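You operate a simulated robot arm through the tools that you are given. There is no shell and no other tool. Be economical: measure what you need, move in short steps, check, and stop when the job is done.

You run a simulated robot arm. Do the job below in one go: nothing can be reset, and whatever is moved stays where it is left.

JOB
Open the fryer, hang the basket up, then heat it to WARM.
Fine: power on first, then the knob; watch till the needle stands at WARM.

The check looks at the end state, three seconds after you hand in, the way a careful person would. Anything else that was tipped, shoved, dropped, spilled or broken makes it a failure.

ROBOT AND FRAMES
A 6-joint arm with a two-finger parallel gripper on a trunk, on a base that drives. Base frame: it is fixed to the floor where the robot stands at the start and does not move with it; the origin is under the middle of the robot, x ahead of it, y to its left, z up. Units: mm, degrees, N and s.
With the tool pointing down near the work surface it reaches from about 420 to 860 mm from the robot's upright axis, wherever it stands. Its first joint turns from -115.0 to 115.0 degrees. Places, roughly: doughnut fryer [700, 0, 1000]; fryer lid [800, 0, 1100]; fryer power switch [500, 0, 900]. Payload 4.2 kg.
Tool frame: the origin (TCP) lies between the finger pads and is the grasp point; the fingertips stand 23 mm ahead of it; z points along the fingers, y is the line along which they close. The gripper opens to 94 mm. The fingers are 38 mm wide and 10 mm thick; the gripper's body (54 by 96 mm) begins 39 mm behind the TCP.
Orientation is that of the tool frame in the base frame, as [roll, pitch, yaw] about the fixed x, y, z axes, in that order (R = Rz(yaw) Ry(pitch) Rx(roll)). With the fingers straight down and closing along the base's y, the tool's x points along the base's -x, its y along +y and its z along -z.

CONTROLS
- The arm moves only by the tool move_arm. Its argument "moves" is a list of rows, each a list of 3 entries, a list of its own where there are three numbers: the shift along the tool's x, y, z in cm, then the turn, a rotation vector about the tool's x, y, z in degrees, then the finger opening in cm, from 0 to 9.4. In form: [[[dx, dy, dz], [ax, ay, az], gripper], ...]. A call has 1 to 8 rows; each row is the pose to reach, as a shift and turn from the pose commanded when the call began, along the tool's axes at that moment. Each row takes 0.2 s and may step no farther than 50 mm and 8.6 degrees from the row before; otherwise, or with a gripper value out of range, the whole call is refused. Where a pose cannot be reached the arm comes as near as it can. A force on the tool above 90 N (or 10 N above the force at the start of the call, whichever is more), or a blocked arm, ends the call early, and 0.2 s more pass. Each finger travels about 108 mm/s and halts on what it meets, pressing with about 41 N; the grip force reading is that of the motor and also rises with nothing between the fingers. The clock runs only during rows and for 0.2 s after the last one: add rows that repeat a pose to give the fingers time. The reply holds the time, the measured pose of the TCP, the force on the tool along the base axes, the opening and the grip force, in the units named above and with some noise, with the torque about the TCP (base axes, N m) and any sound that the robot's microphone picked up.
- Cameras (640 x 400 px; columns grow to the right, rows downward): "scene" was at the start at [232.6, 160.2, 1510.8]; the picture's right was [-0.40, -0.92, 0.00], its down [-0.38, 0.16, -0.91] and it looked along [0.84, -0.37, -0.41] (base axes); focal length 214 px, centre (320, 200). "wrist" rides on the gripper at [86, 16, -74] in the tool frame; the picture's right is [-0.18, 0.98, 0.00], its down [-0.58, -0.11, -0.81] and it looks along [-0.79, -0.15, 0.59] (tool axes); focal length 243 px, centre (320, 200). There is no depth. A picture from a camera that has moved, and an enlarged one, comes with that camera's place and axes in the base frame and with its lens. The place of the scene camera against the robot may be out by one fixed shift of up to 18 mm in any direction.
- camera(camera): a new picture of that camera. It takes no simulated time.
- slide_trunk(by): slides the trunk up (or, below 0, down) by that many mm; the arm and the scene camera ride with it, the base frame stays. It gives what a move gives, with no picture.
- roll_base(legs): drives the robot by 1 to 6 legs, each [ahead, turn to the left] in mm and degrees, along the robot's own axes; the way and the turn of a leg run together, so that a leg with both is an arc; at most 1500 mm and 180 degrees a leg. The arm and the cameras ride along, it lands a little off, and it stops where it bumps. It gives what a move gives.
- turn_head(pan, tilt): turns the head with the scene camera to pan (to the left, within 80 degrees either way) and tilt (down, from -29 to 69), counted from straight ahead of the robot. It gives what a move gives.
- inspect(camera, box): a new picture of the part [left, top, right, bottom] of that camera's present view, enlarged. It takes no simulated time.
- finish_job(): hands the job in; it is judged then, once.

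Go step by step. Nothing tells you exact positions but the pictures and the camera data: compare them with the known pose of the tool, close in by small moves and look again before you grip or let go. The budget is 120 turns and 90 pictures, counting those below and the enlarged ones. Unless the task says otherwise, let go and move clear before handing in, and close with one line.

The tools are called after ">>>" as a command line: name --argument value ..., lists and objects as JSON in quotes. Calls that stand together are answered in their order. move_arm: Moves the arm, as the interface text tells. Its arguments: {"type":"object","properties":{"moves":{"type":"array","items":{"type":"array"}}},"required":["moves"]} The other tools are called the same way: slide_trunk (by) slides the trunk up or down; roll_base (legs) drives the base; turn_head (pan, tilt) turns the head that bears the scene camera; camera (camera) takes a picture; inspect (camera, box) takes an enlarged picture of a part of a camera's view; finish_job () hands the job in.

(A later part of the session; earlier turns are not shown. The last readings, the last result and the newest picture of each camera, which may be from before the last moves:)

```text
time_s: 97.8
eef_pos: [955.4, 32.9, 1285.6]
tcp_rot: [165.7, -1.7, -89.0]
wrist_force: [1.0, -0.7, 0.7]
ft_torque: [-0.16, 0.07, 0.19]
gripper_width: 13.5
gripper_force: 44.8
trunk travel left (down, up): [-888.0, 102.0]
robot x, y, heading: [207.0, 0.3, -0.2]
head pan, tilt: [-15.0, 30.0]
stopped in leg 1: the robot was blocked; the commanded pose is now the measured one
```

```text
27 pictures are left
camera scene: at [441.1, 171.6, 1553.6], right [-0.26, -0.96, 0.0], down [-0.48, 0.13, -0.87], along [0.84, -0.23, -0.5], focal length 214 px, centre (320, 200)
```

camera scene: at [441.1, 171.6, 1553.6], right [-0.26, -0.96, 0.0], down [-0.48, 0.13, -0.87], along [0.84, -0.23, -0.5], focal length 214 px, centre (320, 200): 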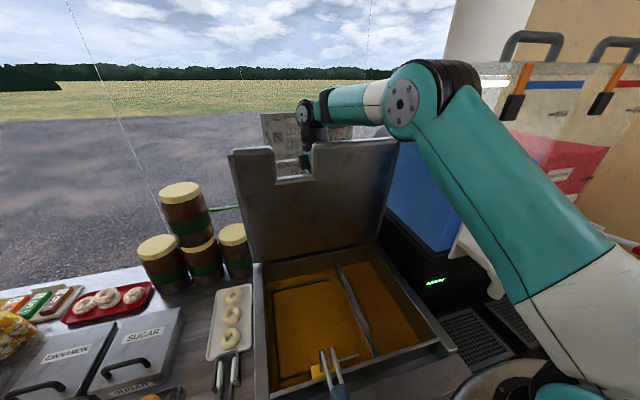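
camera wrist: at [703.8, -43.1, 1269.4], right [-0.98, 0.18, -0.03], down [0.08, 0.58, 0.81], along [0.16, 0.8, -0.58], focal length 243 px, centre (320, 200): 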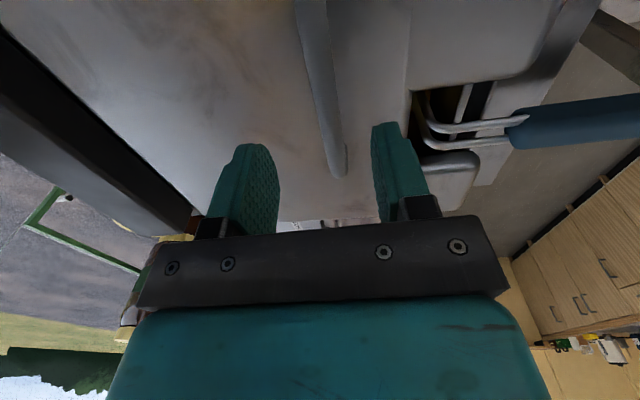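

>>> move_arm --moves '[[[0, -0.7, 0], [0, 0, 0], 0], [[0, -1.5, 0.1], [0, 0, 0], 0], [[0, -1.5, 0.1], [0, 0, 0], 0]]'

```text
time_s: 98.6
eef_pos: [971.0, 32.0, 1283.2]
tcp_rot: [165.8, -3.0, -88.6]
wrist_force: [-14.7, 36.7, 41.3]
ft_torque: [-0.63, 5.14, -2.53]
gripper_width: 14.2
gripper_force: 44.9
out of reach, approached as far as the arm can: row 2, 3
trunk travel left (down, up): [-888.0, 102.0]
robot x, y, heading: [202.7, 0.6, 0.1]
head pan, tilt: [-15.0, 30.0]
```

>>> move_arm --moves '[[[0, 0, 0], [0, 0, 0], 2.2], [[0, 0, 0], [0, 0, 0], 3.4], [[0, 0, 0], [0, 0, 0], 3.4]]'

>>> camera --camera "wrist"

>>> inspect --camera "scene" --box '[220, 80, 420, 280]'

```text
time_s: 99.4
eef_pos: [974.9, 28.2, 1277.2]
tcp_rot: [165.7, -2.8, -88.6]
wrist_force: [-0.6, 0.3, -0.1]
ft_torque: [0.01, 0.02, 0.0]
gripper_width: 34.1
gripper_force: 0.1
trunk travel left (down, up): [-888.0, 102.0]
robot x, y, heading: [204.7, 1.3, -0.3]
head pan, tilt: [-15.0, 30.0]
```

```text
26 pictures are left
camera wrist: at [978.3, -53.8, 1358.0], right [-0.96, 0.17, 0.23], down [0.29, 0.62, 0.73], along [-0.02, 0.76, -0.65], focal length 243 px, centre (320, 200)
```

wrist: 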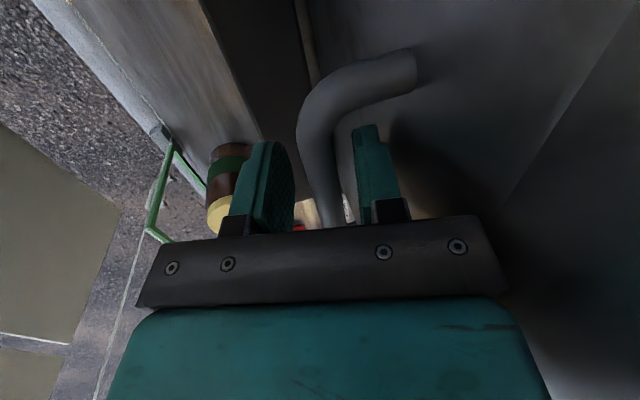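

```text
2.00 times, centred on (320, 180) of scene
camera zoom: at [441.2, 171.7, 1553.5], right [-0.26, -0.96, 0.0], down [-0.48, 0.13, -0.87], along [0.84, -0.23, -0.5], focal length 429 px, centre (320, 240)
```

zoom: 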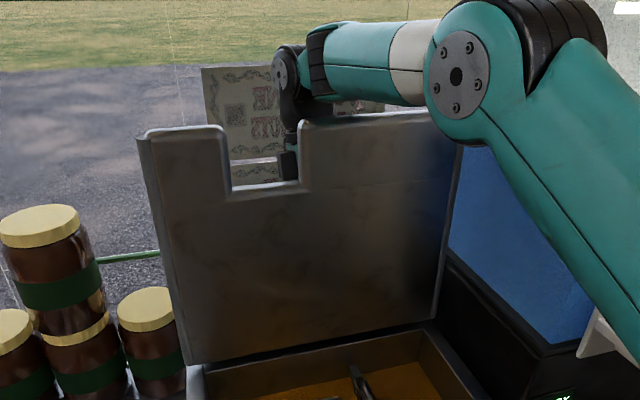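

The lid is about vertical with no load on the fingers. I'll wait a moment, still caging the bar, to see whether it creeps.

>>> move_arm --moves '[[[0, 0, 0], [0, 0, 0], 4.6], [[0, 0, 0], [0, 0, 0], 4.6], [[0, 0, 0], [0, 0, 0], 4.6], [[0, 0, 0], [0, 0, 0], 4.6], [[0, 0, 0], [0, 0, 0], 4.6], [[0, 0, 0], [0, 0, 0], 4.6], [[0, 0, 0], [0, 0, 0], 4.6], [[0, 0, 0], [0, 0, 0], 4.6]]'

>>> camera --camera "wrist"

```text
time_s: 101.2
eef_pos: [974.0, 28.8, 1278.6]
tcp_rot: [165.9, -2.8, -88.6]
wrist_force: [0.1, 0.3, 0.4]
ft_torque: [0.01, -0.01, -0.02]
gripper_width: 46.0
gripper_force: 0.0
trunk travel left (down, up): [-888.0, 102.0]
robot x, y, heading: [204.1, -0.8, -0.0]
head pan, tilt: [-15.0, 30.0]
```

```text
24 pictures are left
camera wrist: at [978.3, -53.3, 1358.2], right [-0.96, 0.17, 0.23], down [0.29, 0.62, 0.73], along [-0.02, 0.76, -0.65], focal length 243 px, centre (320, 200)
```

wrist: 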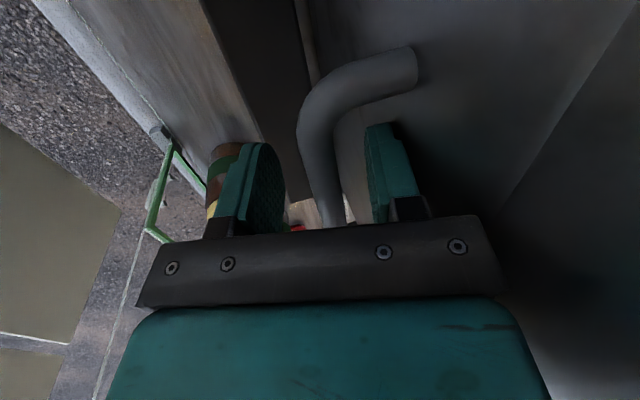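

The bar hasn't moved a pixel in 1.8 s. I narrow the fingers slightly and rise straight up with the trunk.

>>> move_arm --moves '[[[0, 0, 0], [0, 0, 0], 3.2], [[0, 0, 0], [0, 0, 0], 3.2]]'

>>> slide_trunk --by 100

>>> camera --camera "scene"

```text
time_s: 101.8
eef_pos: [973.9, 28.6, 1278.4]
tcp_rot: [165.8, -2.8, -88.7]
wrist_force: [-0.4, 0.5, -0.4]
ft_torque: [0.01, -0.02, 0.01]
gripper_width: 32.0
gripper_force: 0.0
trunk travel left (down, up): [-888.0, 102.0]
robot x, y, heading: [204.7, 0.3, -0.1]
head pan, tilt: [-15.0, 30.0]
```

```text
time_s: 103.1
eef_pos: [974.6, 29.0, 1377.7]
tcp_rot: [165.9, -2.8, -88.7]
wrist_force: [-0.8, 0.3, 0.1]
ft_torque: [-0.01, 0.02, 0.02]
gripper_width: 32.1
gripper_force: 0.1
trunk travel left (down, up): [-988.0, 2.0]
robot x, y, heading: [204.6, 1.9, -0.3]
head pan, tilt: [-15.0, 30.0]
```

```text
23 pictures are left
camera scene: at [441.2, 171.8, 1653.5], right [-0.26, -0.96, 0.0], down [-0.48, 0.13, -0.87], along [0.84, -0.23, -0.5], focal length 214 px, centre (320, 200)
```

scene: 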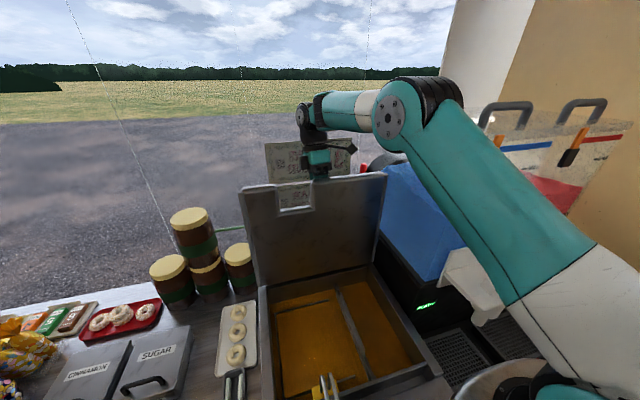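

The lid stands open on its own. Now the arm goes up over the lid's top edge.

>>> move_arm --moves '[[[0, 0.5, -2.9], [0, 0, 0], 1], [[0, 1.1, -5.8], [0, 0, 0], 0], [[0, 1.6, -8.7], [0, 0, 0], 0], [[0, 2.0, -10.7], [0, 0, 0], 0]]'

>>> camera --camera "scene"

```text
time_s: 104.1
eef_pos: [980.9, 34.6, 1485.3]
tcp_rot: [166.0, -2.7, -88.7]
wrist_force: [0.4, 0.5, 0.8]
ft_torque: [0.0, -0.04, 0.0]
gripper_width: 0.1
gripper_force: 40.9
trunk travel left (down, up): [-988.0, 2.0]
robot x, y, heading: [205.1, 3.9, -0.1]
head pan, tilt: [-15.0, 30.0]
```

```text
22 pictures are left
camera scene: at [441.1, 171.7, 1653.6], right [-0.26, -0.96, 0.0], down [-0.48, 0.13, -0.87], along [0.84, -0.23, -0.5], focal length 214 px, centre (320, 200)
```

scene: 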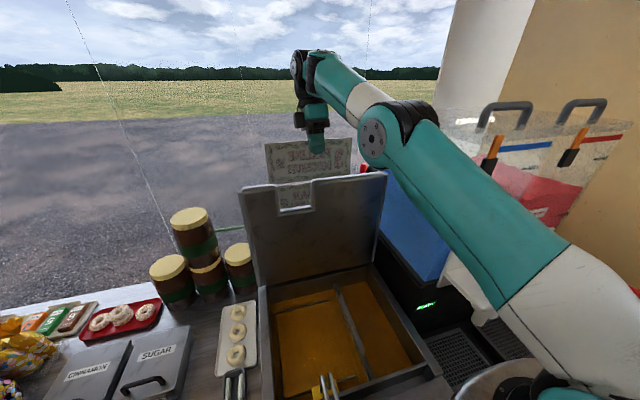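

>>> roll_base --legs '[[-330, 0]]'

>>> turn_head --pan -15 --tilt 45

>>> inspect --camera "scene" --box '[220, 50, 440, 250]'

>>> inspect --camera "wrist" --box '[200, 0, 520, 200]'

```text
time_s: 106.3
eef_pos: [643.1, 34.5, 1485.4]
tcp_rot: [165.8, -2.7, -89.0]
wrist_force: [0.1, 0.5, 0.0]
ft_torque: [0.0, 0.02, -0.01]
gripper_width: 0.2
gripper_force: 40.8
trunk travel left (down, up): [-988.0, 2.0]
robot x, y, heading: [-131.1, 4.7, -0.2]
head pan, tilt: [-15.0, 30.0]
```

```text
time_s: 107.1
eef_pos: [641.3, 34.3, 1485.9]
tcp_rot: [165.9, -2.8, -88.9]
wrist_force: [0.1, 0.4, -0.5]
ft_torque: [0.04, 0.01, 0.01]
gripper_width: 0.2
gripper_force: 40.6
trunk travel left (down, up): [-988.0, 2.0]
robot x, y, heading: [-131.8, 3.2, -0.6]
head pan, tilt: [-15.0, 45.0]
```

```text
2.00 times, centred on (330, 150) of scene
camera zoom: at [95.4, 175.1, 1631.0], right [-0.27, -0.96, 0.0], down [-0.68, 0.19, -0.71], along [0.68, -0.19, -0.71], focal length 429 px, centre (300, 300)
```

zoom: 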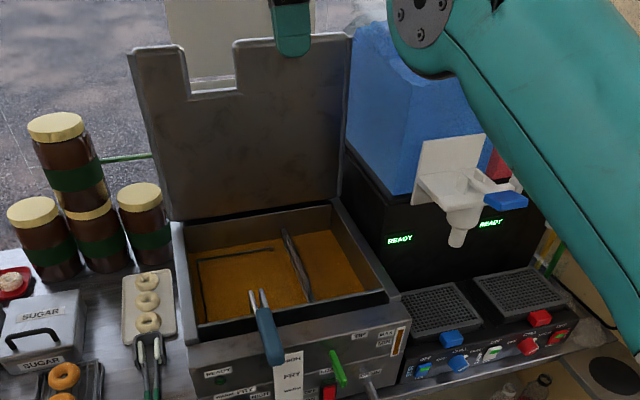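

```text
2.00 times, centred on (360, 100) of wrist
camera zoom: at [646.8, -48.4, 1565.2], right [-0.96, 0.18, 0.23], down [0.29, 0.62, 0.73], along [-0.01, 0.76, -0.65], focal length 485 px, centre (240, 400)
```

zoom: 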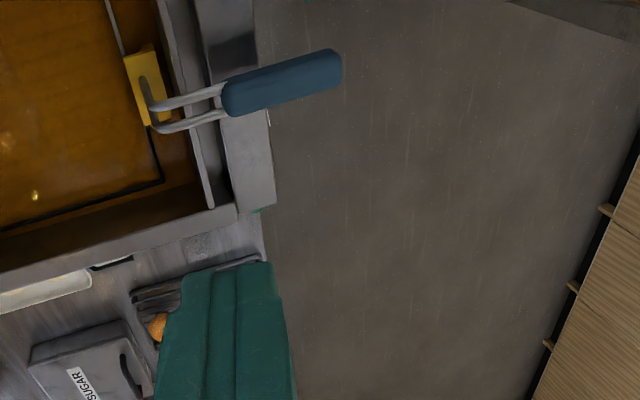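

The lid stays open. The basket has a yellow slotted plate at its front where the handle wires join. I'll straighten the tool and turn it so the fingers close along y for the handle, then look closely for the hanger.

>>> move_arm --moves '[[[0, 2, 1], [7, 0, 0], 0], [[0, 4, 3], [14, 2.5, 0], 0], [[0, 6, 5], [14, 2.5, 0], 3]]'

>>> move_arm --moves '[[[0, 0, 1], [0, 0, 8.5], 3], [[0, 0, 2], [0, 0, 17], 5], [[0, 0, 3], [0, 0, 25.5], 6], [[0, 0, 4], [0, 0, 34], 6], [[0, 0, 5], [0, 0, 42.5], 6], [[0, 0, 6], [0, 0, 51], 6], [[0, 0, 7], [0, 0, 59.5], 6], [[0, 0, 8], [0, 0, 68], 6]]'

>>> move_arm --moves '[[[0, 0, 1], [0, 0, 7], 6], [[0, 0, 2], [0, 0, 14], 6], [[0, 0, 3], [0, 0, 21], 6]]'

>>> camera --camera "wrist"

```text
time_s: 107.9
eef_pos: [595.6, 38.9, 1472.0]
tcp_rot: [179.7, -5.2, -88.5]
wrist_force: [-0.5, 0.0, -0.5]
ft_torque: [0.03, 0.0, -0.04]
gripper_width: 30.0
gripper_force: 0.0
out of reach, approached as far as the arm can: row 2, 3
trunk travel left (down, up): [-988.0, 2.0]
robot x, y, heading: [-131.5, 2.1, -0.4]
head pan, tilt: [-15.0, 45.0]
```

```text
time_s: 109.7
eef_pos: [633.7, 42.2, 1413.4]
tcp_rot: [-175.3, -2.1, -156.8]
wrist_force: [-0.3, 0.7, -0.1]
ft_torque: [0.02, 0.02, -0.02]
gripper_width: 59.9
gripper_force: 0.1
out of reach, approached as far as the arm can: row 1, 2, 3, 4, 5, 6, 7, 8
trunk travel left (down, up): [-988.0, 2.0]
robot x, y, heading: [-130.5, 0.1, -0.2]
head pan, tilt: [-15.0, 45.0]
```

```text
time_s: 110.5
eef_pos: [646.2, 44.7, 1387.7]
tcp_rot: [-174.8, -0.3, -177.7]
wrist_force: [-0.2, -0.4, 0.3]
ft_torque: [0.0, 0.03, 0.03]
gripper_width: 60.1
gripper_force: 0.0
out of reach, approached as far as the arm can: row 1, 2, 3
trunk travel left (down, up): [-988.0, 2.0]
robot x, y, heading: [-134.0, -1.4, -0.4]
head pan, tilt: [-15.0, 45.0]
```

```text
19 pictures are left
camera wrist: at [558.7, 63.5, 1461.0], right [0.14, 0.99, -0.09], down [0.59, -0.01, 0.81], along [0.8, -0.17, -0.58], focal length 243 px, centre (320, 200)
```

wrist: 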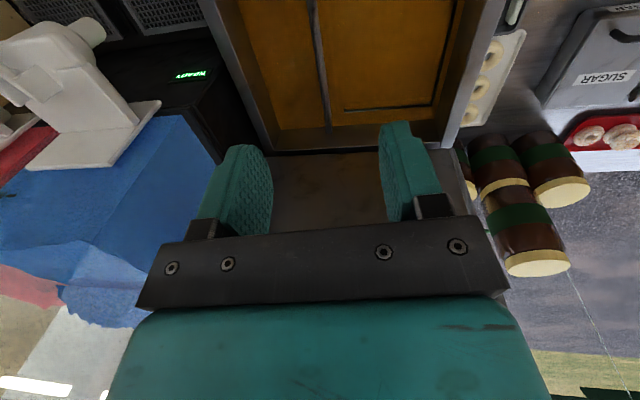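

Elbow is on the wrong side again; repeating the stretch-and-fold trick in the free space above the vat.

>>> move_arm --moves '[[[-4.5, 0, 0], [0, 0, 0], 6], [[-9, 0, 0.5], [0, 0, 0], 6], [[-12, 0, 4], [0, 0, 0], 6], [[-9, 0, 8], [0, 0, 0], 6], [[-5, 0, 10.5], [0, 0, 0], 6], [[-1, 0, 12], [0, 0, 0], 6], [[3, 0, 13], [0, 0, 0], 6], [[7, 0, 13], [0, 0, 0], 6]]'

```text
time_s: 112.3
eef_pos: [672.6, 49.9, 1262.7]
tcp_rot: [-174.7, -0.2, -177.5]
wrist_force: [0.2, 0.0, -0.1]
ft_torque: [0.01, -0.01, -0.02]
gripper_width: 60.0
gripper_force: 0.1
out of reach, approached as far as the arm can: row 2, 3, 4, 6, 7, 8
trunk travel left (down, up): [-988.0, 2.0]
robot x, y, heading: [-130.6, 3.0, -0.3]
head pan, tilt: [-15.0, 45.0]
```

>>> move_arm --moves '[[[-4.5, 0, -1], [0, 0, 0], 6], [[-9, 0, -1], [0, 0, 0], 6], [[-13.5, 0, -1], [0, 0, 0], 6], [[-14, 0, 3.5], [0, 0, 0], 6], [[-10.5, 0, 6.5], [0, 0, 0], 6], [[-6.5, 0, 8], [0, 0, 0], 6], [[-2, 0, 8.5], [0, 0, 0], 6], [[2, 0, 8.5], [0, 0, 0], 6]]'

```text
time_s: 114.1
eef_pos: [666.6, 52.2, 1211.9]
tcp_rot: [-174.8, -1.9, -177.7]
wrist_force: [-0.3, 0.7, 0.5]
ft_torque: [0.01, 0.0, -0.01]
gripper_width: 60.0
gripper_force: 0.1
out of reach, approached as far as the arm can: row 1, 2, 3, 4, 5, 6, 7, 8
trunk travel left (down, up): [-988.0, 2.0]
robot x, y, heading: [-133.7, 3.3, -0.4]
head pan, tilt: [-15.0, 45.0]
```

>>> turn_head --pan -35 --tilt 30

>>> camera --camera "scene"

```text
time_s: 115.0
eef_pos: [665.5, 50.4, 1211.3]
tcp_rot: [-174.7, -1.9, -177.6]
wrist_force: [-0.1, 0.1, -0.2]
ft_torque: [0.0, -0.02, 0.02]
gripper_width: 60.2
gripper_force: 0.1
trunk travel left (down, up): [-988.0, 2.0]
robot x, y, heading: [-134.7, 3.6, -0.5]
head pan, tilt: [-35.0, 30.0]
```

```text
18 pictures are left
camera scene: at [90.7, 144.4, 1653.5], right [-0.58, -0.82, 0.0], down [-0.41, 0.29, -0.87], along [0.71, -0.5, -0.5], focal length 214 px, centre (320, 200)
```

scene: 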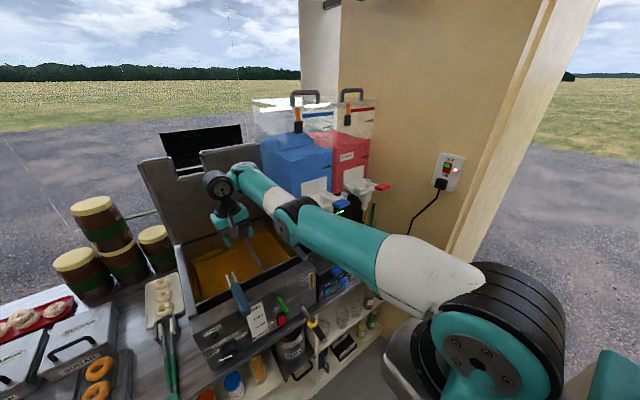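

>>> move_arm --moves '[[[0.5, 0, -4.4], [0, 0, 0], 6], [[1, 0, -8.8], [0, 0, 0], 6], [[1.5, 0, -13.2], [0, 0, 0], 6], [[3, 0, -17.5], [0, 0, 0], 6], [[5, 0, -21.5], [0, 0, 0], 6], [[7.5, 0, -25.5], [0, 0, 0], 6], [[10, 0, -29.5], [0, 0, 0], 6], [[12.5, 0, -33.4], [0, 0, 0], 6]]'

>>> move_arm --moves '[[[-4.5, 0, 0], [0, 0, 0], 6], [[-9, 0, 1], [0, 0, 0], 6], [[-13.5, 0, 2], [0, 0, 0], 6], [[-18, 0, 4], [0, 0, 0], 6], [[-20, 0, 8], [0, 0, 0], 6], [[-17, 0, 12], [0, 0, 0], 6], [[-13, 0, 14.5], [0, 0, 0], 6], [[-9, 0, 17], [0, 0, 0], 6]]'

```text
time_s: 116.8
eef_pos: [541.8, 74.7, 1543.7]
tcp_rot: [-174.8, -0.3, -177.5]
wrist_force: [0.5, 0.6, -0.2]
ft_torque: [-0.01, 0.01, 0.01]
gripper_width: 60.2
gripper_force: 0.1
out of reach, approached as far as the arm can: row 1, 2, 3, 4
trunk travel left (down, up): [-988.0, 2.0]
robot x, y, heading: [-133.3, 0.8, -0.6]
head pan, tilt: [-35.0, 30.0]
```

```text
time_s: 118.5
eef_pos: [642.8, 67.8, 1378.1]
tcp_rot: [-174.8, -0.5, -177.7]
wrist_force: [0.3, 0.5, 0.8]
ft_torque: [-0.01, -0.03, 0.0]
gripper_width: 60.0
gripper_force: 0.0
out of reach, approached as far as the arm can: row 3, 4, 5, 6, 8
trunk travel left (down, up): [-988.0, 2.0]
robot x, y, heading: [-133.8, -0.1, -0.3]
head pan, tilt: [-35.0, 30.0]
```

I can work in this posture anyway, using base and trunk for the large moves. I straighten the wrist, back up and lower to get a close view of the basket front and hanger.

>>> move_arm --moves '[[[0, 0, 0], [-5.2, 0, 0], 6]]'

>>> roll_base --legs '[[-170, 0]]'

>>> slide_trunk --by -110

>>> camera --camera "wrist"

```text
time_s: 119.0
eef_pos: [646.3, 68.8, 1379.8]
tcp_rot: [-179.9, -0.3, -177.5]
wrist_force: [0.2, 0.4, -0.4]
ft_torque: [-0.01, 0.02, 0.0]
gripper_width: 60.2
gripper_force: 0.2
out of reach, approached as far as the arm can: row 1
trunk travel left (down, up): [-988.0, 2.0]
robot x, y, heading: [-131.1, 5.0, -0.5]
head pan, tilt: [-35.0, 30.0]
```

```text
time_s: 120.4
eef_pos: [477.4, 68.8, 1379.3]
tcp_rot: [-179.9, -0.3, -177.6]
wrist_force: [0.2, 0.7, -0.3]
ft_torque: [0.01, -0.03, 0.01]
gripper_width: 60.0
gripper_force: 0.2
trunk travel left (down, up): [-988.0, 2.0]
robot x, y, heading: [-302.0, 6.0, -0.4]
head pan, tilt: [-35.0, 30.0]
```

```text
time_s: 121.8
eef_pos: [477.4, 68.1, 1270.7]
tcp_rot: [-179.9, -0.3, -177.6]
wrist_force: [0.0, 0.8, -0.2]
ft_torque: [0.01, -0.01, -0.05]
gripper_width: 59.9
gripper_force: 0.1
trunk travel left (down, up): [-878.0, 112.0]
robot x, y, heading: [-300.7, 7.6, -0.6]
head pan, tilt: [-35.0, 30.0]
```

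```text
17 pictures are left
camera wrist: at [390.9, 82.0, 1344.7], right [0.14, 0.99, 0.0], down [0.59, -0.08, 0.8], along [0.79, -0.12, -0.6], focal length 243 px, centre (320, 200)
```

wrist: 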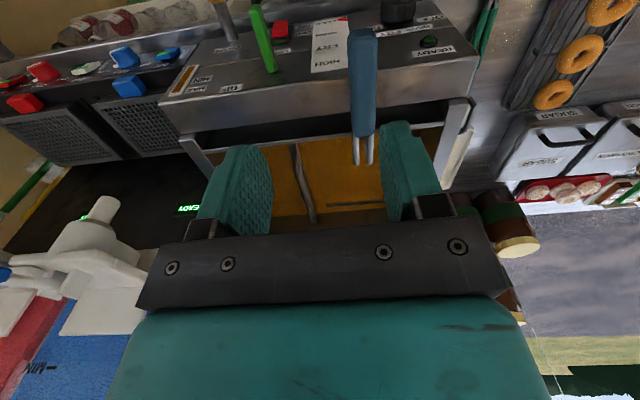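

>>> inspect --camera "wrist" --box '[270, 20, 480, 220]'

>>> turn_head --pan -10 --tilt 40

>>> inspect --camera "scene" --box '[250, 60, 410, 180]'

```text
2.00 times, centred on (375, 120) of wrist
camera zoom: at [390.9, 82.0, 1344.7], right [0.14, 0.99, 0.0], down [0.59, -0.08, 0.8], along [0.79, -0.12, -0.6], focal length 485 px, centre (210, 360)
```

zoom: 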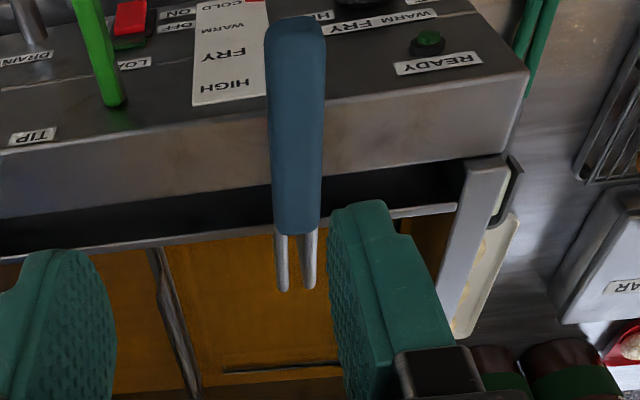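

```text
time_s: 122.7
eef_pos: [477.6, 68.7, 1270.2]
tcp_rot: [179.9, -0.4, -177.6]
wrist_force: [0.2, -0.2, -0.1]
ft_torque: [0.01, 0.02, 0.03]
gripper_width: 59.9
gripper_force: 0.0
trunk travel left (down, up): [-878.0, 112.0]
robot x, y, heading: [-300.8, 3.8, -0.6]
head pan, tilt: [-10.0, 40.0]
```

```text
3.33 times, centred on (330, 120) of scene
camera zoom: at [-67.2, 182.3, 1528.2], right [-0.18, -0.98, 0.0], down [-0.63, 0.12, -0.77], along [0.75, -0.14, -0.64], focal length 715 px, centre (287, 467)
```

zoom: 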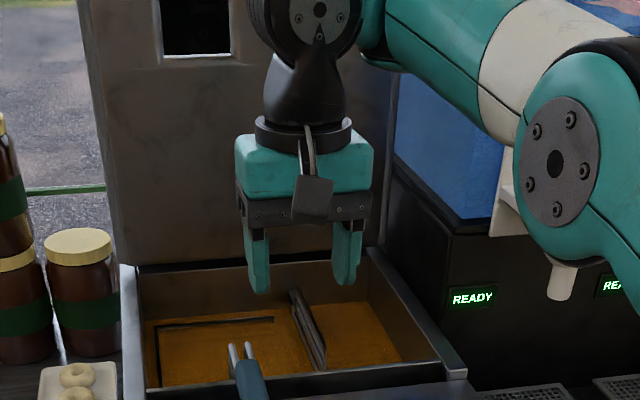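

I take the yellow plate to be the basket's hook for the vat's front rim. The handle lies along x≈475–585, y≈105, z≈1095. Positioning above it near its inner end.

>>> move_arm --moves '[[[0, 1.8, 0], [0, 0, 1.2], 7], [[0, 3.6, 0], [0, 0, 2.4], 7], [[0, 3.6, 0], [0, 0, 2.4], 7]]'

>>> roll_base --legs '[[84, 0]]'

>>> slide_trunk --by -125

>>> camera --camera "wrist"

```text
time_s: 123.5
eef_pos: [477.5, 105.8, 1271.0]
tcp_rot: [-179.9, -0.3, 179.8]
wrist_force: [-0.9, -0.3, 0.2]
ft_torque: [-0.02, 0.0, 0.02]
gripper_width: 70.0
gripper_force: 0.1
trunk travel left (down, up): [-878.0, 112.0]
robot x, y, heading: [-303.9, 3.7, -0.4]
head pan, tilt: [-10.0, 40.0]
```

```text
time_s: 124.6
eef_pos: [561.6, 105.3, 1270.6]
tcp_rot: [-179.9, -0.2, 179.9]
wrist_force: [0.1, 0.9, -0.4]
ft_torque: [-0.02, -0.02, 0.02]
gripper_width: 70.0
gripper_force: 0.1
trunk travel left (down, up): [-878.0, 112.0]
robot x, y, heading: [-214.6, 5.6, -0.3]
head pan, tilt: [-10.0, 40.0]
```

```text
time_s: 126.1
eef_pos: [560.6, 106.5, 1147.1]
tcp_rot: [-179.8, -0.3, 179.9]
wrist_force: [0.5, 1.2, 0.5]
ft_torque: [0.02, 0.03, 0.02]
gripper_width: 69.8
gripper_force: 0.1
trunk travel left (down, up): [-753.0, 237.0]
robot x, y, heading: [-211.7, 5.8, -0.5]
head pan, tilt: [-10.0, 40.0]
```

```text
14 pictures are left
camera wrist: at [475.0, 121.5, 1220.4], right [0.19, 0.98, 0.0], down [0.59, -0.11, 0.8], along [0.79, -0.15, -0.6], focal length 243 px, centre (320, 200)
```

wrist: 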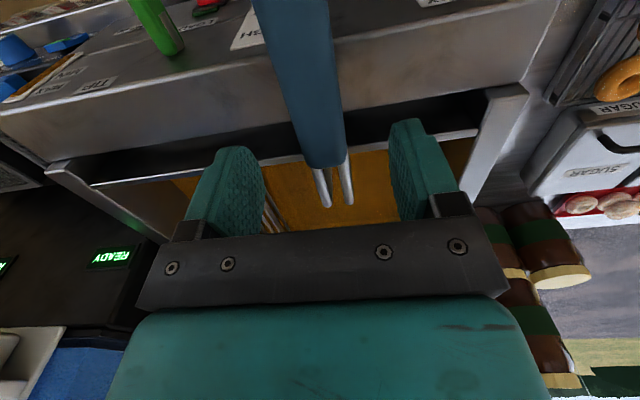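

>>> slide_trunk --by -50

>>> move_arm --moves '[[[0, -0.3, 0], [0, 0, 0], 5], [[0, -0.3, 0], [0, 0, 0], 2], [[0, -0.3, 0], [0, 0, 0], 0], [[0, -0.3, 0], [0, 0, 0], 0]]'

>>> slide_trunk --by 60

>>> camera --camera "scene"

```text
time_s: 127.0
eef_pos: [561.2, 105.1, 1095.3]
tcp_rot: [-179.9, -0.2, 179.9]
wrist_force: [-0.1, -0.2, -0.3]
ft_torque: [-0.01, 0.03, -0.01]
gripper_width: 70.1
gripper_force: 0.1
trunk travel left (down, up): [-703.0, 287.0]
robot x, y, heading: [-215.5, 1.4, -0.5]
head pan, tilt: [-10.0, 40.0]
```

```text
time_s: 128.1
eef_pos: [560.5, 103.2, 1096.4]
tcp_rot: [180.0, -0.3, 180.0]
wrist_force: [0.4, 1.8, 1.4]
ft_torque: [0.13, -0.15, 0.29]
gripper_width: 26.0
gripper_force: 40.8
trunk travel left (down, up): [-703.0, 287.0]
robot x, y, heading: [-215.5, 5.5, -0.7]
head pan, tilt: [-10.0, 40.0]
```

```text
time_s: 129.1
eef_pos: [559.9, 102.3, 1155.3]
tcp_rot: [-179.9, -0.4, 179.9]
wrist_force: [-1.1, 0.4, -2.4]
ft_torque: [-0.02, 0.56, 0.0]
gripper_width: 25.8
gripper_force: 40.8
trunk travel left (down, up): [-763.0, 227.0]
robot x, y, heading: [-214.7, 0.4, -0.3]
head pan, tilt: [-10.0, 40.0]
```

```text
13 pictures are left
camera scene: at [17.4, 181.6, 1413.1], right [-0.18, -0.98, 0.0], down [-0.63, 0.12, -0.77], along [0.75, -0.14, -0.64], focal length 214 px, centre (320, 200)
```

scene: 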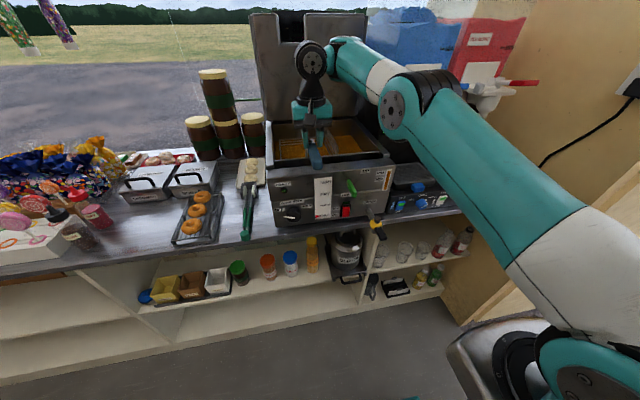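

Gripped and raised 60 mm; the load is light. Looking at the basket and its hook.

>>> inspect --camera "wrist" --box '[220, 60, 460, 230]'

>>> inspect --camera "scene" --box '[250, 90, 410, 200]'

```text
2.35 times, centred on (340, 145) of wrist
camera zoom: at [474.8, 118.3, 1229.9], right [0.19, 0.98, 0.0], down [0.59, -0.11, 0.8], along [0.79, -0.15, -0.6], focal length 571 px, centre (273, 329)
```

zoom: 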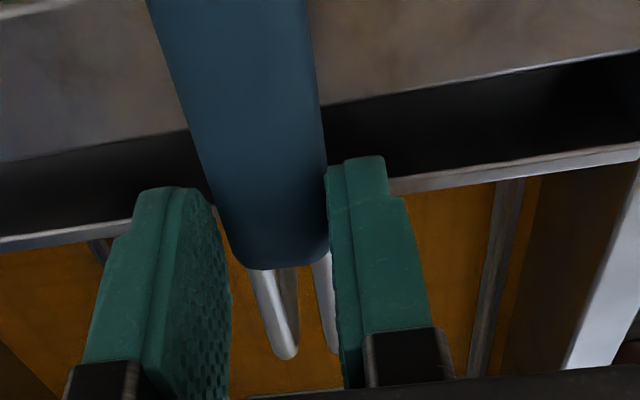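

```text
3.64 times, centred on (330, 145) of scene
camera zoom: at [17.4, 181.6, 1413.1], right [-0.18, -0.98, 0.0], down [-0.63, 0.12, -0.77], along [0.75, -0.14, -0.64], focal length 780 px, centre (284, 400)
```

zoom: 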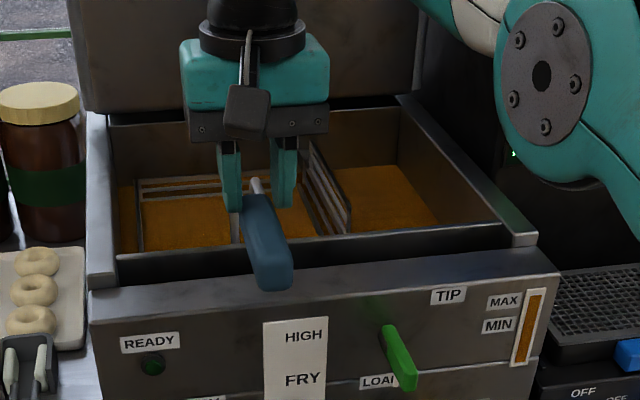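

>>> slide_trunk --by 90

>>> turn_head --pan -8 --tilt 35

>>> inspect --camera "scene" --box '[250, 100, 410, 220]'

```text
time_s: 130.3
eef_pos: [561.5, 101.9, 1246.2]
tcp_rot: [-179.8, -0.3, 179.9]
wrist_force: [0.1, -0.2, -3.0]
ft_torque: [0.0, 0.54, 0.02]
gripper_width: 25.5
gripper_force: 41.2
trunk travel left (down, up): [-853.0, 137.0]
robot x, y, heading: [-213.7, 3.6, -0.6]
head pan, tilt: [-10.0, 40.0]
```

```text
time_s: 131.0
eef_pos: [562.3, 102.2, 1245.9]
tcp_rot: [-179.9, -0.4, 180.0]
wrist_force: [-0.3, -0.1, -2.9]
ft_torque: [-0.04, 0.5, 0.01]
gripper_width: 25.5
gripper_force: 41.4
trunk travel left (down, up): [-853.0, 137.0]
robot x, y, heading: [-215.5, 2.7, -0.5]
head pan, tilt: [-8.0, 35.0]
```

```text
3.33 times, centred on (330, 160) of scene
camera zoom: at [21.0, 184.1, 1510.7], right [-0.15, -0.99, 0.0], down [-0.57, 0.09, -0.82], along [0.81, -0.12, -0.57], focal length 715 px, centre (287, 333)
```

zoom: 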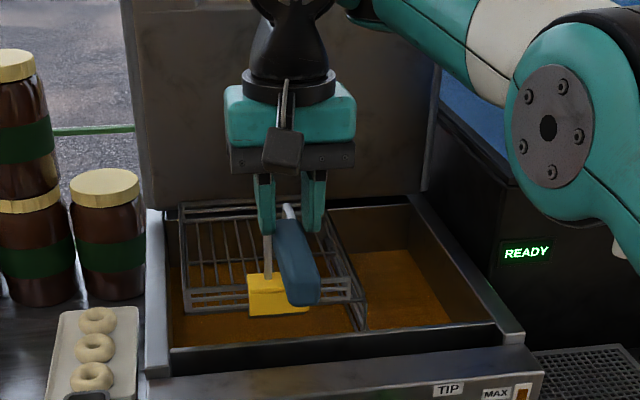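

The basket is out of the oil, level, with a yellow hook on its front. I need the hook's height relative to the front rim.

>>> inspect --camera "wrist" --box '[220, 60, 460, 230]'

>>> inspect --camera "scene" --box '[290, 150, 350, 195]'

```text
2.35 times, centred on (340, 145) of wrist
camera zoom: at [474.8, 118.4, 1320.1], right [0.19, 0.98, 0.0], down [0.59, -0.11, 0.8], along [0.79, -0.15, -0.6], focal length 571 px, centre (273, 329)
```

zoom: 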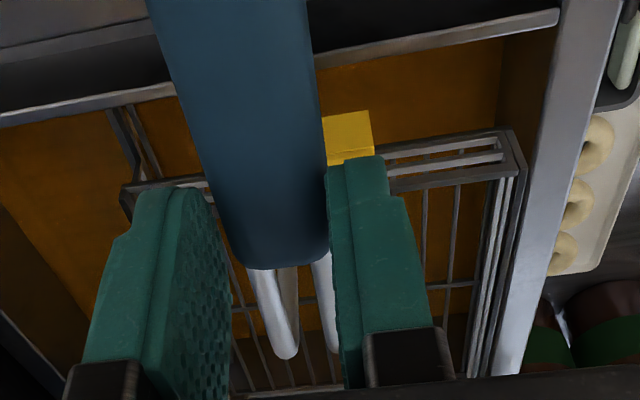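

```text
8.89 times, centred on (320, 172) of scene
camera zoom: at [21.0, 184.1, 1510.7], right [-0.15, -0.99, 0.0], down [-0.57, 0.09, -0.82], along [0.81, -0.12, -0.57], focal length 1906 px, centre (320, 444)
```

zoom: 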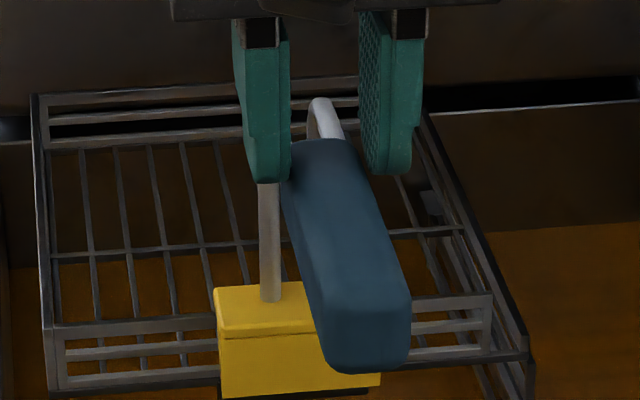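

Hook front edge ≈ [620, –, 1128], front rim ≈ [610, –, 1068]. I raise 15 mm for margin and back up 27 mm to bring the hook over the rim, then check.

>>> slide_trunk --by 15

>>> roll_base --legs '[[-27, 0]]'

>>> slide_trunk --by -35

>>> inspect --camera "wrist" --box '[220, 40, 460, 210]'

>>> inspect --camera "scene" --box '[270, 130, 370, 210]'

```text
time_s: 131.6
eef_pos: [561.5, 100.9, 1259.9]
tcp_rot: [-179.9, -0.2, 179.9]
wrist_force: [-0.4, 0.3, -4.5]
ft_torque: [-0.02, 0.55, 0.05]
gripper_width: 25.8
gripper_force: 40.7
trunk travel left (down, up): [-868.0, 122.0]
robot x, y, heading: [-216.7, 4.1, -0.5]
head pan, tilt: [-8.0, 35.0]
```

```text
time_s: 132.4
eef_pos: [533.8, 103.4, 1260.5]
tcp_rot: [-179.9, -0.4, -180.0]
wrist_force: [0.0, -0.1, -3.4]
ft_torque: [-0.02, 0.58, 0.02]
gripper_width: 25.5
gripper_force: 41.1
trunk travel left (down, up): [-868.0, 122.0]
robot x, y, heading: [-246.2, 2.8, -0.5]
head pan, tilt: [-8.0, 35.0]
```

```text
time_s: 133.2
eef_pos: [533.5, 102.5, 1224.9]
tcp_rot: [-179.9, -0.3, -179.9]
wrist_force: [-1.1, -0.1, -3.6]
ft_torque: [-0.02, 0.57, 0.01]
gripper_width: 25.4
gripper_force: 40.5
trunk travel left (down, up): [-833.0, 157.0]
robot x, y, heading: [-241.7, 1.1, -0.5]
head pan, tilt: [-8.0, 35.0]
```

```text
2.35 times, centred on (340, 125) of wrist
camera zoom: at [447.9, 118.9, 1300.2], right [0.18, 0.98, 0.0], down [0.59, -0.11, 0.8], along [0.79, -0.15, -0.6], focal length 571 px, centre (273, 376)
```

zoom: 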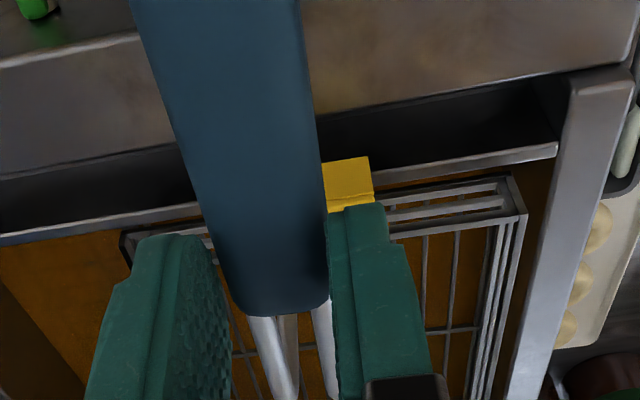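

```text
5.00 times, centred on (320, 170) of scene
camera zoom: at [-6.0, 184.4, 1490.7], right [-0.15, -0.99, 0.0], down [-0.57, 0.08, -0.82], along [0.81, -0.12, -0.57], focal length 1072 px, centre (320, 350)
```

zoom: 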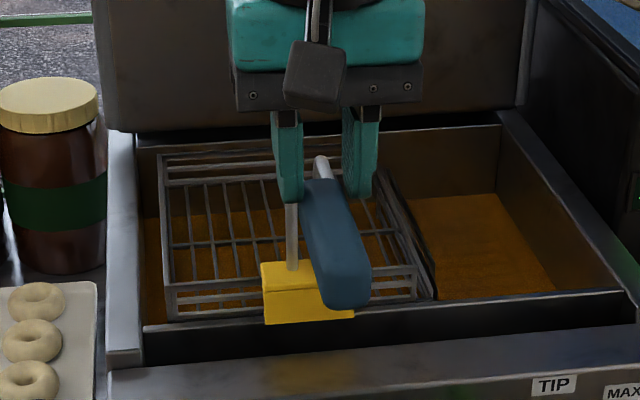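

The hook's lip is now in front of the rim, ~14 mm above it. Lowering in steps and reading the force.

>>> slide_trunk --by -30

>>> slide_trunk --by -6

>>> inspect --camera "wrist" --box '[220, 40, 460, 210]'

```text
time_s: 133.9
eef_pos: [532.9, 103.5, 1197.5]
tcp_rot: [-180.0, -0.1, -179.9]
wrist_force: [-16.9, -1.3, 8.2]
ft_torque: [0.15, 1.78, 0.48]
gripper_width: 25.7
gripper_force: 41.4
trunk travel left (down, up): [-803.0, 187.0]
robot x, y, heading: [-239.9, 1.9, -0.4]
head pan, tilt: [-8.0, 35.0]
```

```text
time_s: 134.5
eef_pos: [530.9, 104.0, 1194.9]
tcp_rot: [180.0, 0.1, -179.8]
wrist_force: [-23.2, -0.2, 40.2]
ft_torque: [-0.3, 0.16, 0.52]
gripper_width: 25.4
gripper_force: 41.5
trunk travel left (down, up): [-797.0, 193.0]
robot x, y, heading: [-246.1, 4.2, -0.5]
head pan, tilt: [-8.0, 35.0]
```

```text
2.35 times, centred on (340, 125) of wrist
camera zoom: at [444.5, 118.9, 1269.3], right [0.18, 0.98, 0.0], down [0.58, -0.11, 0.81], along [0.8, -0.15, -0.59], focal length 571 px, centre (273, 376)
```

zoom: 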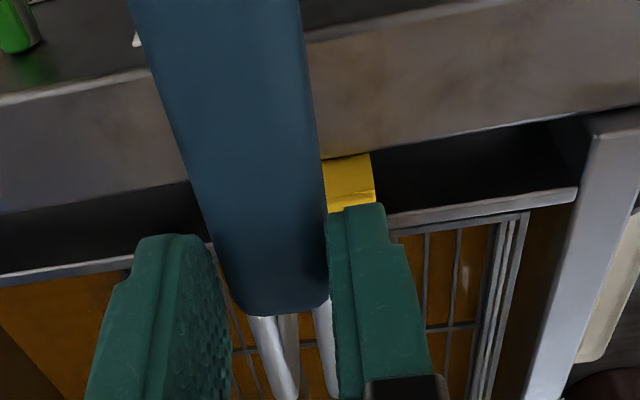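

>>> slide_trunk --by 8

>>> roll_base --legs '[[-6, 0]]'

>>> slide_trunk --by -9

```text
time_s: 135.1
eef_pos: [533.3, 102.6, 1196.5]
tcp_rot: [-179.9, -0.5, -179.9]
wrist_force: [-11.8, 3.8, 9.8]
ft_torque: [0.26, 0.99, 0.61]
gripper_width: 25.6
gripper_force: 41.3
trunk travel left (down, up): [-805.0, 185.0]
robot x, y, heading: [-241.8, 3.5, -0.3]
head pan, tilt: [-8.0, 35.0]
```

```text
time_s: 135.8
eef_pos: [529.0, 100.9, 1196.2]
tcp_rot: [-179.9, -0.5, 179.9]
wrist_force: [15.1, -1.2, -8.6]
ft_torque: [-0.05, -1.37, 0.34]
gripper_width: 25.5
gripper_force: 40.8
trunk travel left (down, up): [-805.0, 185.0]
robot x, y, heading: [-247.3, 4.6, -0.5]
head pan, tilt: [-8.0, 35.0]
```

```text
time_s: 136.4
eef_pos: [527.6, 102.5, 1191.9]
tcp_rot: [-180.0, 0.0, 179.9]
wrist_force: [-4.9, 1.6, 31.8]
ft_torque: [0.14, -1.51, 0.23]
gripper_width: 26.1
gripper_force: 41.1
trunk travel left (down, up): [-796.0, 194.0]
robot x, y, heading: [-248.7, 3.6, -0.2]
head pan, tilt: [-8.0, 35.0]
```

The rim is now caught between hook lip and basket (contact both ways in x, seated in z). I relieve the press and open the fingers.

>>> slide_trunk --by 3

>>> move_arm --moves '[[[0, 0, 0], [0, 0, 0], 3], [[0, 0, 0], [0, 0, 0], 4], [[0, 0, 0], [0, 0, 0], 6], [[0, 0, 0], [0, 0, 0], 6]]'

>>> inspect --camera "scene" --box '[260, 120, 380, 210]'

```text
time_s: 136.9
eef_pos: [527.1, 101.9, 1192.1]
tcp_rot: [-179.9, -0.3, 179.9]
wrist_force: [-4.3, 5.2, 25.8]
ft_torque: [0.38, -1.23, 0.38]
gripper_width: 25.8
gripper_force: 40.9
trunk travel left (down, up): [-799.0, 191.0]
robot x, y, heading: [-247.5, 2.9, -0.6]
head pan, tilt: [-8.0, 35.0]
```

```text
time_s: 137.9
eef_pos: [528.5, 101.1, 1190.3]
tcp_rot: [-179.9, -0.4, 179.8]
wrist_force: [-0.4, -0.2, -0.3]
ft_torque: [0.02, 0.0, -0.02]
gripper_width: 59.8
gripper_force: 0.1
trunk travel left (down, up): [-799.0, 191.0]
robot x, y, heading: [-249.3, 3.4, -0.4]
head pan, tilt: [-8.0, 35.0]
```

```text
4.44 times, centred on (320, 165) of scene
camera zoom: at [-12.0, 184.3, 1456.7], right [-0.15, -0.99, 0.0], down [-0.57, 0.08, -0.82], along [0.81, -0.12, -0.57], focal length 953 px, centre (320, 356)
```

zoom: 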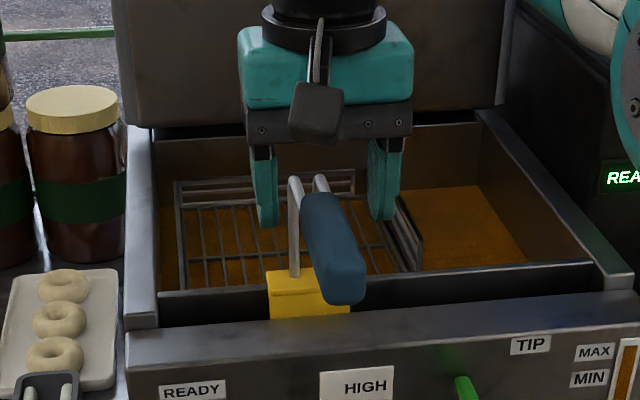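

The basket hangs on the front rim. Only 4 pictures are left, so I'll use the positions already measured: power rocker ≈ [522, -1, 901] (ON = lower half), knob ≈ [510, 174, 925], pointer needing ~42° clockwise. First I back away clear of the handle.

>>> slide_trunk --by 70

>>> roll_base --legs '[[-330, 0]]'

>>> move_arm --moves '[[[0, -1, 0], [0, -8, 0], 3], [[0, -2.5, 0], [0, -16, 0], 0], [[0, -4, 0], [0, -24, 0], 0], [[0, -5.5, 0], [0, -32, 0], 0], [[0, -7, 0], [0, -40, 0], 0], [[0, -8.5, 0], [0, -48, 0], 0], [[0, -9.5, 0], [0, -56, 0], 0], [[0, -10, 0], [0, -64, 0], 0]]'

```text
time_s: 139.0
eef_pos: [529.7, 101.6, 1261.7]
tcp_rot: [-179.8, -0.4, 179.7]
wrist_force: [-0.1, 0.2, 0.5]
ft_torque: [-0.02, 0.0, 0.03]
gripper_width: 59.9
gripper_force: 0.1
trunk travel left (down, up): [-869.0, 121.0]
robot x, y, heading: [-248.9, 3.5, -0.5]
head pan, tilt: [-8.0, 35.0]
```

```text
time_s: 141.1
eef_pos: [203.1, 103.4, 1260.6]
tcp_rot: [-179.9, -0.3, 179.7]
wrist_force: [0.0, 0.8, 0.0]
ft_torque: [-0.01, 0.02, -0.03]
gripper_width: 60.0
gripper_force: 0.1
trunk travel left (down, up): [-869.0, 121.0]
robot x, y, heading: [-575.6, 5.3, -0.6]
head pan, tilt: [-8.0, 35.0]
```

```text
time_s: 142.9
eef_pos: [241.6, 62.5, 1383.7]
tcp_rot: [-179.7, 25.4, 179.8]
wrist_force: [0.7, -0.4, -0.3]
ft_torque: [0.01, -0.01, 0.03]
gripper_width: 0.2
gripper_force: 41.1
out of reach, approached as far as the arm can: row 1, 2, 3, 4, 5, 6, 7, 8
trunk travel left (down, up): [-869.0, 121.0]
robot x, y, heading: [-569.4, 10.2, -0.6]
head pan, tilt: [-8.0, 35.0]
```

>>> move_arm --moves '[[[-2.5, -0.5, 0.4], [0, -5, 0], 0], [[-5, -1, 0.8], [0, -13, 0], 0], [[-7.5, -2, 1.2], [0, -21, 0], 0], [[-10, -3, 1.6], [0, -29, 0], 0], [[-12.5, -4, 2], [0, -37, 0], 0], [[-14.4, -5, 2.3], [0, -45, 0], 0], [[-16, -6, 3], [0, -53, 0], 0], [[-17, -6.3, 4], [0, -61, 0], 0]]'

```text
time_s: 144.7
eef_pos: [460.7, 11.2, 1432.5]
tcp_rot: [-175.3, 86.6, -175.8]
wrist_force: [-0.5, -0.3, 0.8]
ft_torque: [-0.02, 0.01, -0.02]
gripper_width: 0.0
gripper_force: 40.9
out of reach, approached as far as the arm can: row 1, 2, 3, 4, 5, 6, 7, 8
trunk travel left (down, up): [-869.0, 121.0]
robot x, y, heading: [-576.1, 4.5, -0.7]
head pan, tilt: [-8.0, 35.0]
```

>>> move_arm --moves '[[[0, 0, -0.5], [0, -3.4, 0], 0]]'

>>> move_arm --moves '[[[0, 0, -0.5], [0, 0, 8.4], 0], [[0, 0, -1], [0, 0, 16.8], 0], [[0, 0, -1], [0, 0, 25.2], 0], [[0, 0, -1], [0, 0, 33.6], 0], [[0, 0, -1], [0, 0, 42], 0], [[0, 0, -1], [0, 0, 50.4], 0], [[0, 0, -1], [0, 0, 58.8], 0], [[0, 0, -1], [0, 0, 67.2], 0]]'

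>>> move_arm --moves '[[[0, 0, 0], [0, 0, 7.6], 0], [[0, 0, 0], [0, 0, 15.2], 0], [[0, 0, 0], [0, 0, 22.8], 0]]'

```text
time_s: 145.1
eef_pos: [461.5, 12.3, 1434.5]
tcp_rot: [-92.7, 89.6, -93.0]
wrist_force: [0.0, -0.3, -1.3]
ft_torque: [0.03, 0.02, 0.01]
gripper_width: 0.0
gripper_force: 41.1
out of reach, approached as far as the arm can: row 1
trunk travel left (down, up): [-869.0, 121.0]
robot x, y, heading: [-575.2, 3.1, -0.8]
head pan, tilt: [-8.0, 35.0]
```

```text
time_s: 146.9
eef_pos: [459.9, 18.0, 1435.1]
tcp_rot: [90.0, 22.9, 89.7]
wrist_force: [0.6, 0.0, -0.9]
ft_torque: [0.03, 0.03, 0.01]
gripper_width: 0.1
gripper_force: 40.6
out of reach, approached as far as the arm can: row 1, 2, 3, 4, 5, 6, 7, 8
trunk travel left (down, up): [-869.0, 121.0]
robot x, y, heading: [-573.6, 4.1, -0.4]
head pan, tilt: [-8.0, 35.0]
```

```text
time_s: 147.7
eef_pos: [461.3, 18.0, 1436.3]
tcp_rot: [90.1, 0.1, 89.8]
wrist_force: [-0.8, -0.7, 0.1]
ft_torque: [-0.01, -0.01, 0.01]
gripper_width: 0.0
gripper_force: 41.1
trunk travel left (down, up): [-869.0, 121.0]
robot x, y, heading: [-574.1, 9.7, -0.5]
head pan, tilt: [-8.0, 35.0]
```

The tool points forward, fingers closed, flat side horizontal. Backing 110 mm, then lowering to rocker height.

>>> roll_base --legs '[[-110, 0]]'

>>> slide_trunk --by -550

>>> move_arm --moves '[[[-0.9, 0, 0], [0, 0, 0], 0], [[-1.8, 0, 0], [0, 0, 0], 0], [[-1.8, 0, 0], [0, 0, 0], 0]]'

>>> turn_head --pan -22 --tilt 0

```text
time_s: 149.1
eef_pos: [359.3, 26.4, 1440.2]
tcp_rot: [89.9, 0.2, 90.0]
wrist_force: [1.8, 1.3, -0.7]
ft_torque: [-0.03, -0.04, -0.01]
gripper_width: 0.0
gripper_force: 41.2
trunk travel left (down, up): [-869.0, 121.0]
robot x, y, heading: [-682.4, 9.8, -0.1]
head pan, tilt: [-8.0, 35.0]
stopped in leg 1: the robot was blocked; the commanded pose is now the measured one
```

```text
refused: -550 is not a number from -400 to 400
```

```text
time_s: 149.8
eef_pos: [367.1, 7.1, 1438.3]
tcp_rot: [90.2, 0.3, 89.8]
wrist_force: [0.1, 0.2, -1.5]
ft_torque: [0.01, -0.13, -0.01]
gripper_width: 0.0
gripper_force: 41.0
out of reach, approached as far as the arm can: row 1, 2, 3
trunk travel left (down, up): [-869.0, 121.0]
robot x, y, heading: [-677.1, 5.7, -0.2]
head pan, tilt: [-8.0, 35.0]
```

```text
time_s: 150.9
eef_pos: [364.1, 6.9, 1443.8]
tcp_rot: [89.8, 0.3, 89.8]
wrist_force: [-0.7, -0.9, -0.7]
ft_torque: [-0.01, 0.01, 0.02]
gripper_width: 0.0
gripper_force: 40.5
trunk travel left (down, up): [-869.0, 121.0]
robot x, y, heading: [-678.6, 9.1, -0.2]
head pan, tilt: [-22.0, 0.0]
```

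It touched the rear cabinet lightly; I move 12 mm off it, then lower in two parts.

>>> roll_base --legs '[[12, 0]]'

>>> slide_trunk --by -400

>>> slide_trunk --by -156

```text
time_s: 151.6
eef_pos: [371.5, 7.4, 1442.5]
tcp_rot: [89.8, 0.2, 89.9]
wrist_force: [0.0, -1.5, -0.3]
ft_torque: [-0.04, 0.03, 0.02]
gripper_width: 0.1
gripper_force: 41.2
trunk travel left (down, up): [-869.0, 121.0]
robot x, y, heading: [-667.0, 7.6, -0.1]
head pan, tilt: [-22.0, 0.0]
```

```text
time_s: 155.4
eef_pos: [371.5, 7.8, 1043.1]
tcp_rot: [89.8, 0.2, 89.9]
wrist_force: [0.1, 0.3, -0.4]
ft_torque: [-0.01, 0.0, 0.0]
gripper_width: 0.4
gripper_force: 41.1
trunk travel left (down, up): [-469.0, 521.0]
robot x, y, heading: [-666.3, 6.3, -0.6]
head pan, tilt: [-22.0, 0.0]
```

```text
time_s: 157.2
eef_pos: [372.0, 8.2, 887.3]
tcp_rot: [89.8, 0.2, 90.0]
wrist_force: [0.6, -0.1, -0.3]
ft_torque: [0.0, -0.01, 0.03]
gripper_width: 0.1
gripper_force: 40.9
trunk travel left (down, up): [-313.0, 677.0]
robot x, y, heading: [-664.5, 6.8, -0.4]
head pan, tilt: [-22.0, 0.0]
```

>>> move_arm --moves '[[[-0.5, 0, 0], [0, 0, 0], 0], [[-0.9, 0, 0], [0, 0, 0], 0], [[-0.9, 0, 0], [0, 0, 0], 0]]'

>>> roll_base --legs '[[88, 0]]'

>>> camera --camera "wrist"

```text
time_s: 158.0
eef_pos: [372.9, -1.9, 886.3]
tcp_rot: [89.9, 0.2, 89.9]
wrist_force: [-0.5, -0.2, -0.5]
ft_torque: [0.02, -0.02, 0.0]
gripper_width: 0.0
gripper_force: 40.8
trunk travel left (down, up): [-313.0, 677.0]
robot x, y, heading: [-668.6, 9.5, -0.5]
head pan, tilt: [-22.0, 0.0]
```

```text
time_s: 159.1
eef_pos: [459.3, 0.6, 887.9]
tcp_rot: [89.8, 0.2, 89.9]
wrist_force: [-1.0, 0.5, -0.6]
ft_torque: [-0.01, 0.01, 0.0]
gripper_width: 0.0
gripper_force: 40.9
trunk travel left (down, up): [-313.0, 677.0]
robot x, y, heading: [-580.4, 7.4, -0.4]
head pan, tilt: [-22.0, 0.0]
```

```text
3 pictures are left
camera wrist: at [385.1, 86.8, 901.8], right [0.0, -0.18, 0.98], down [-0.81, -0.58, -0.11], along [0.59, -0.79, -0.14], focal length 243 px, centre (320, 200)
```

wrist: 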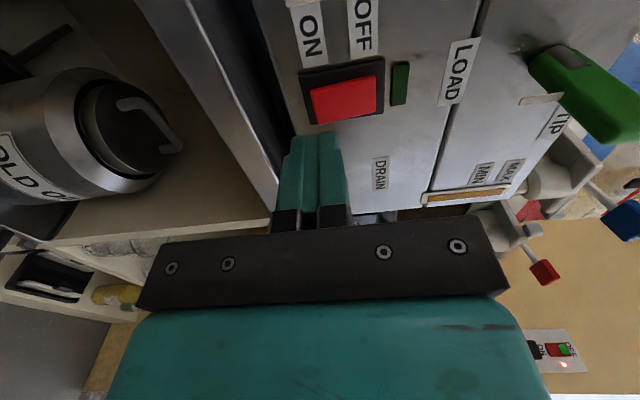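

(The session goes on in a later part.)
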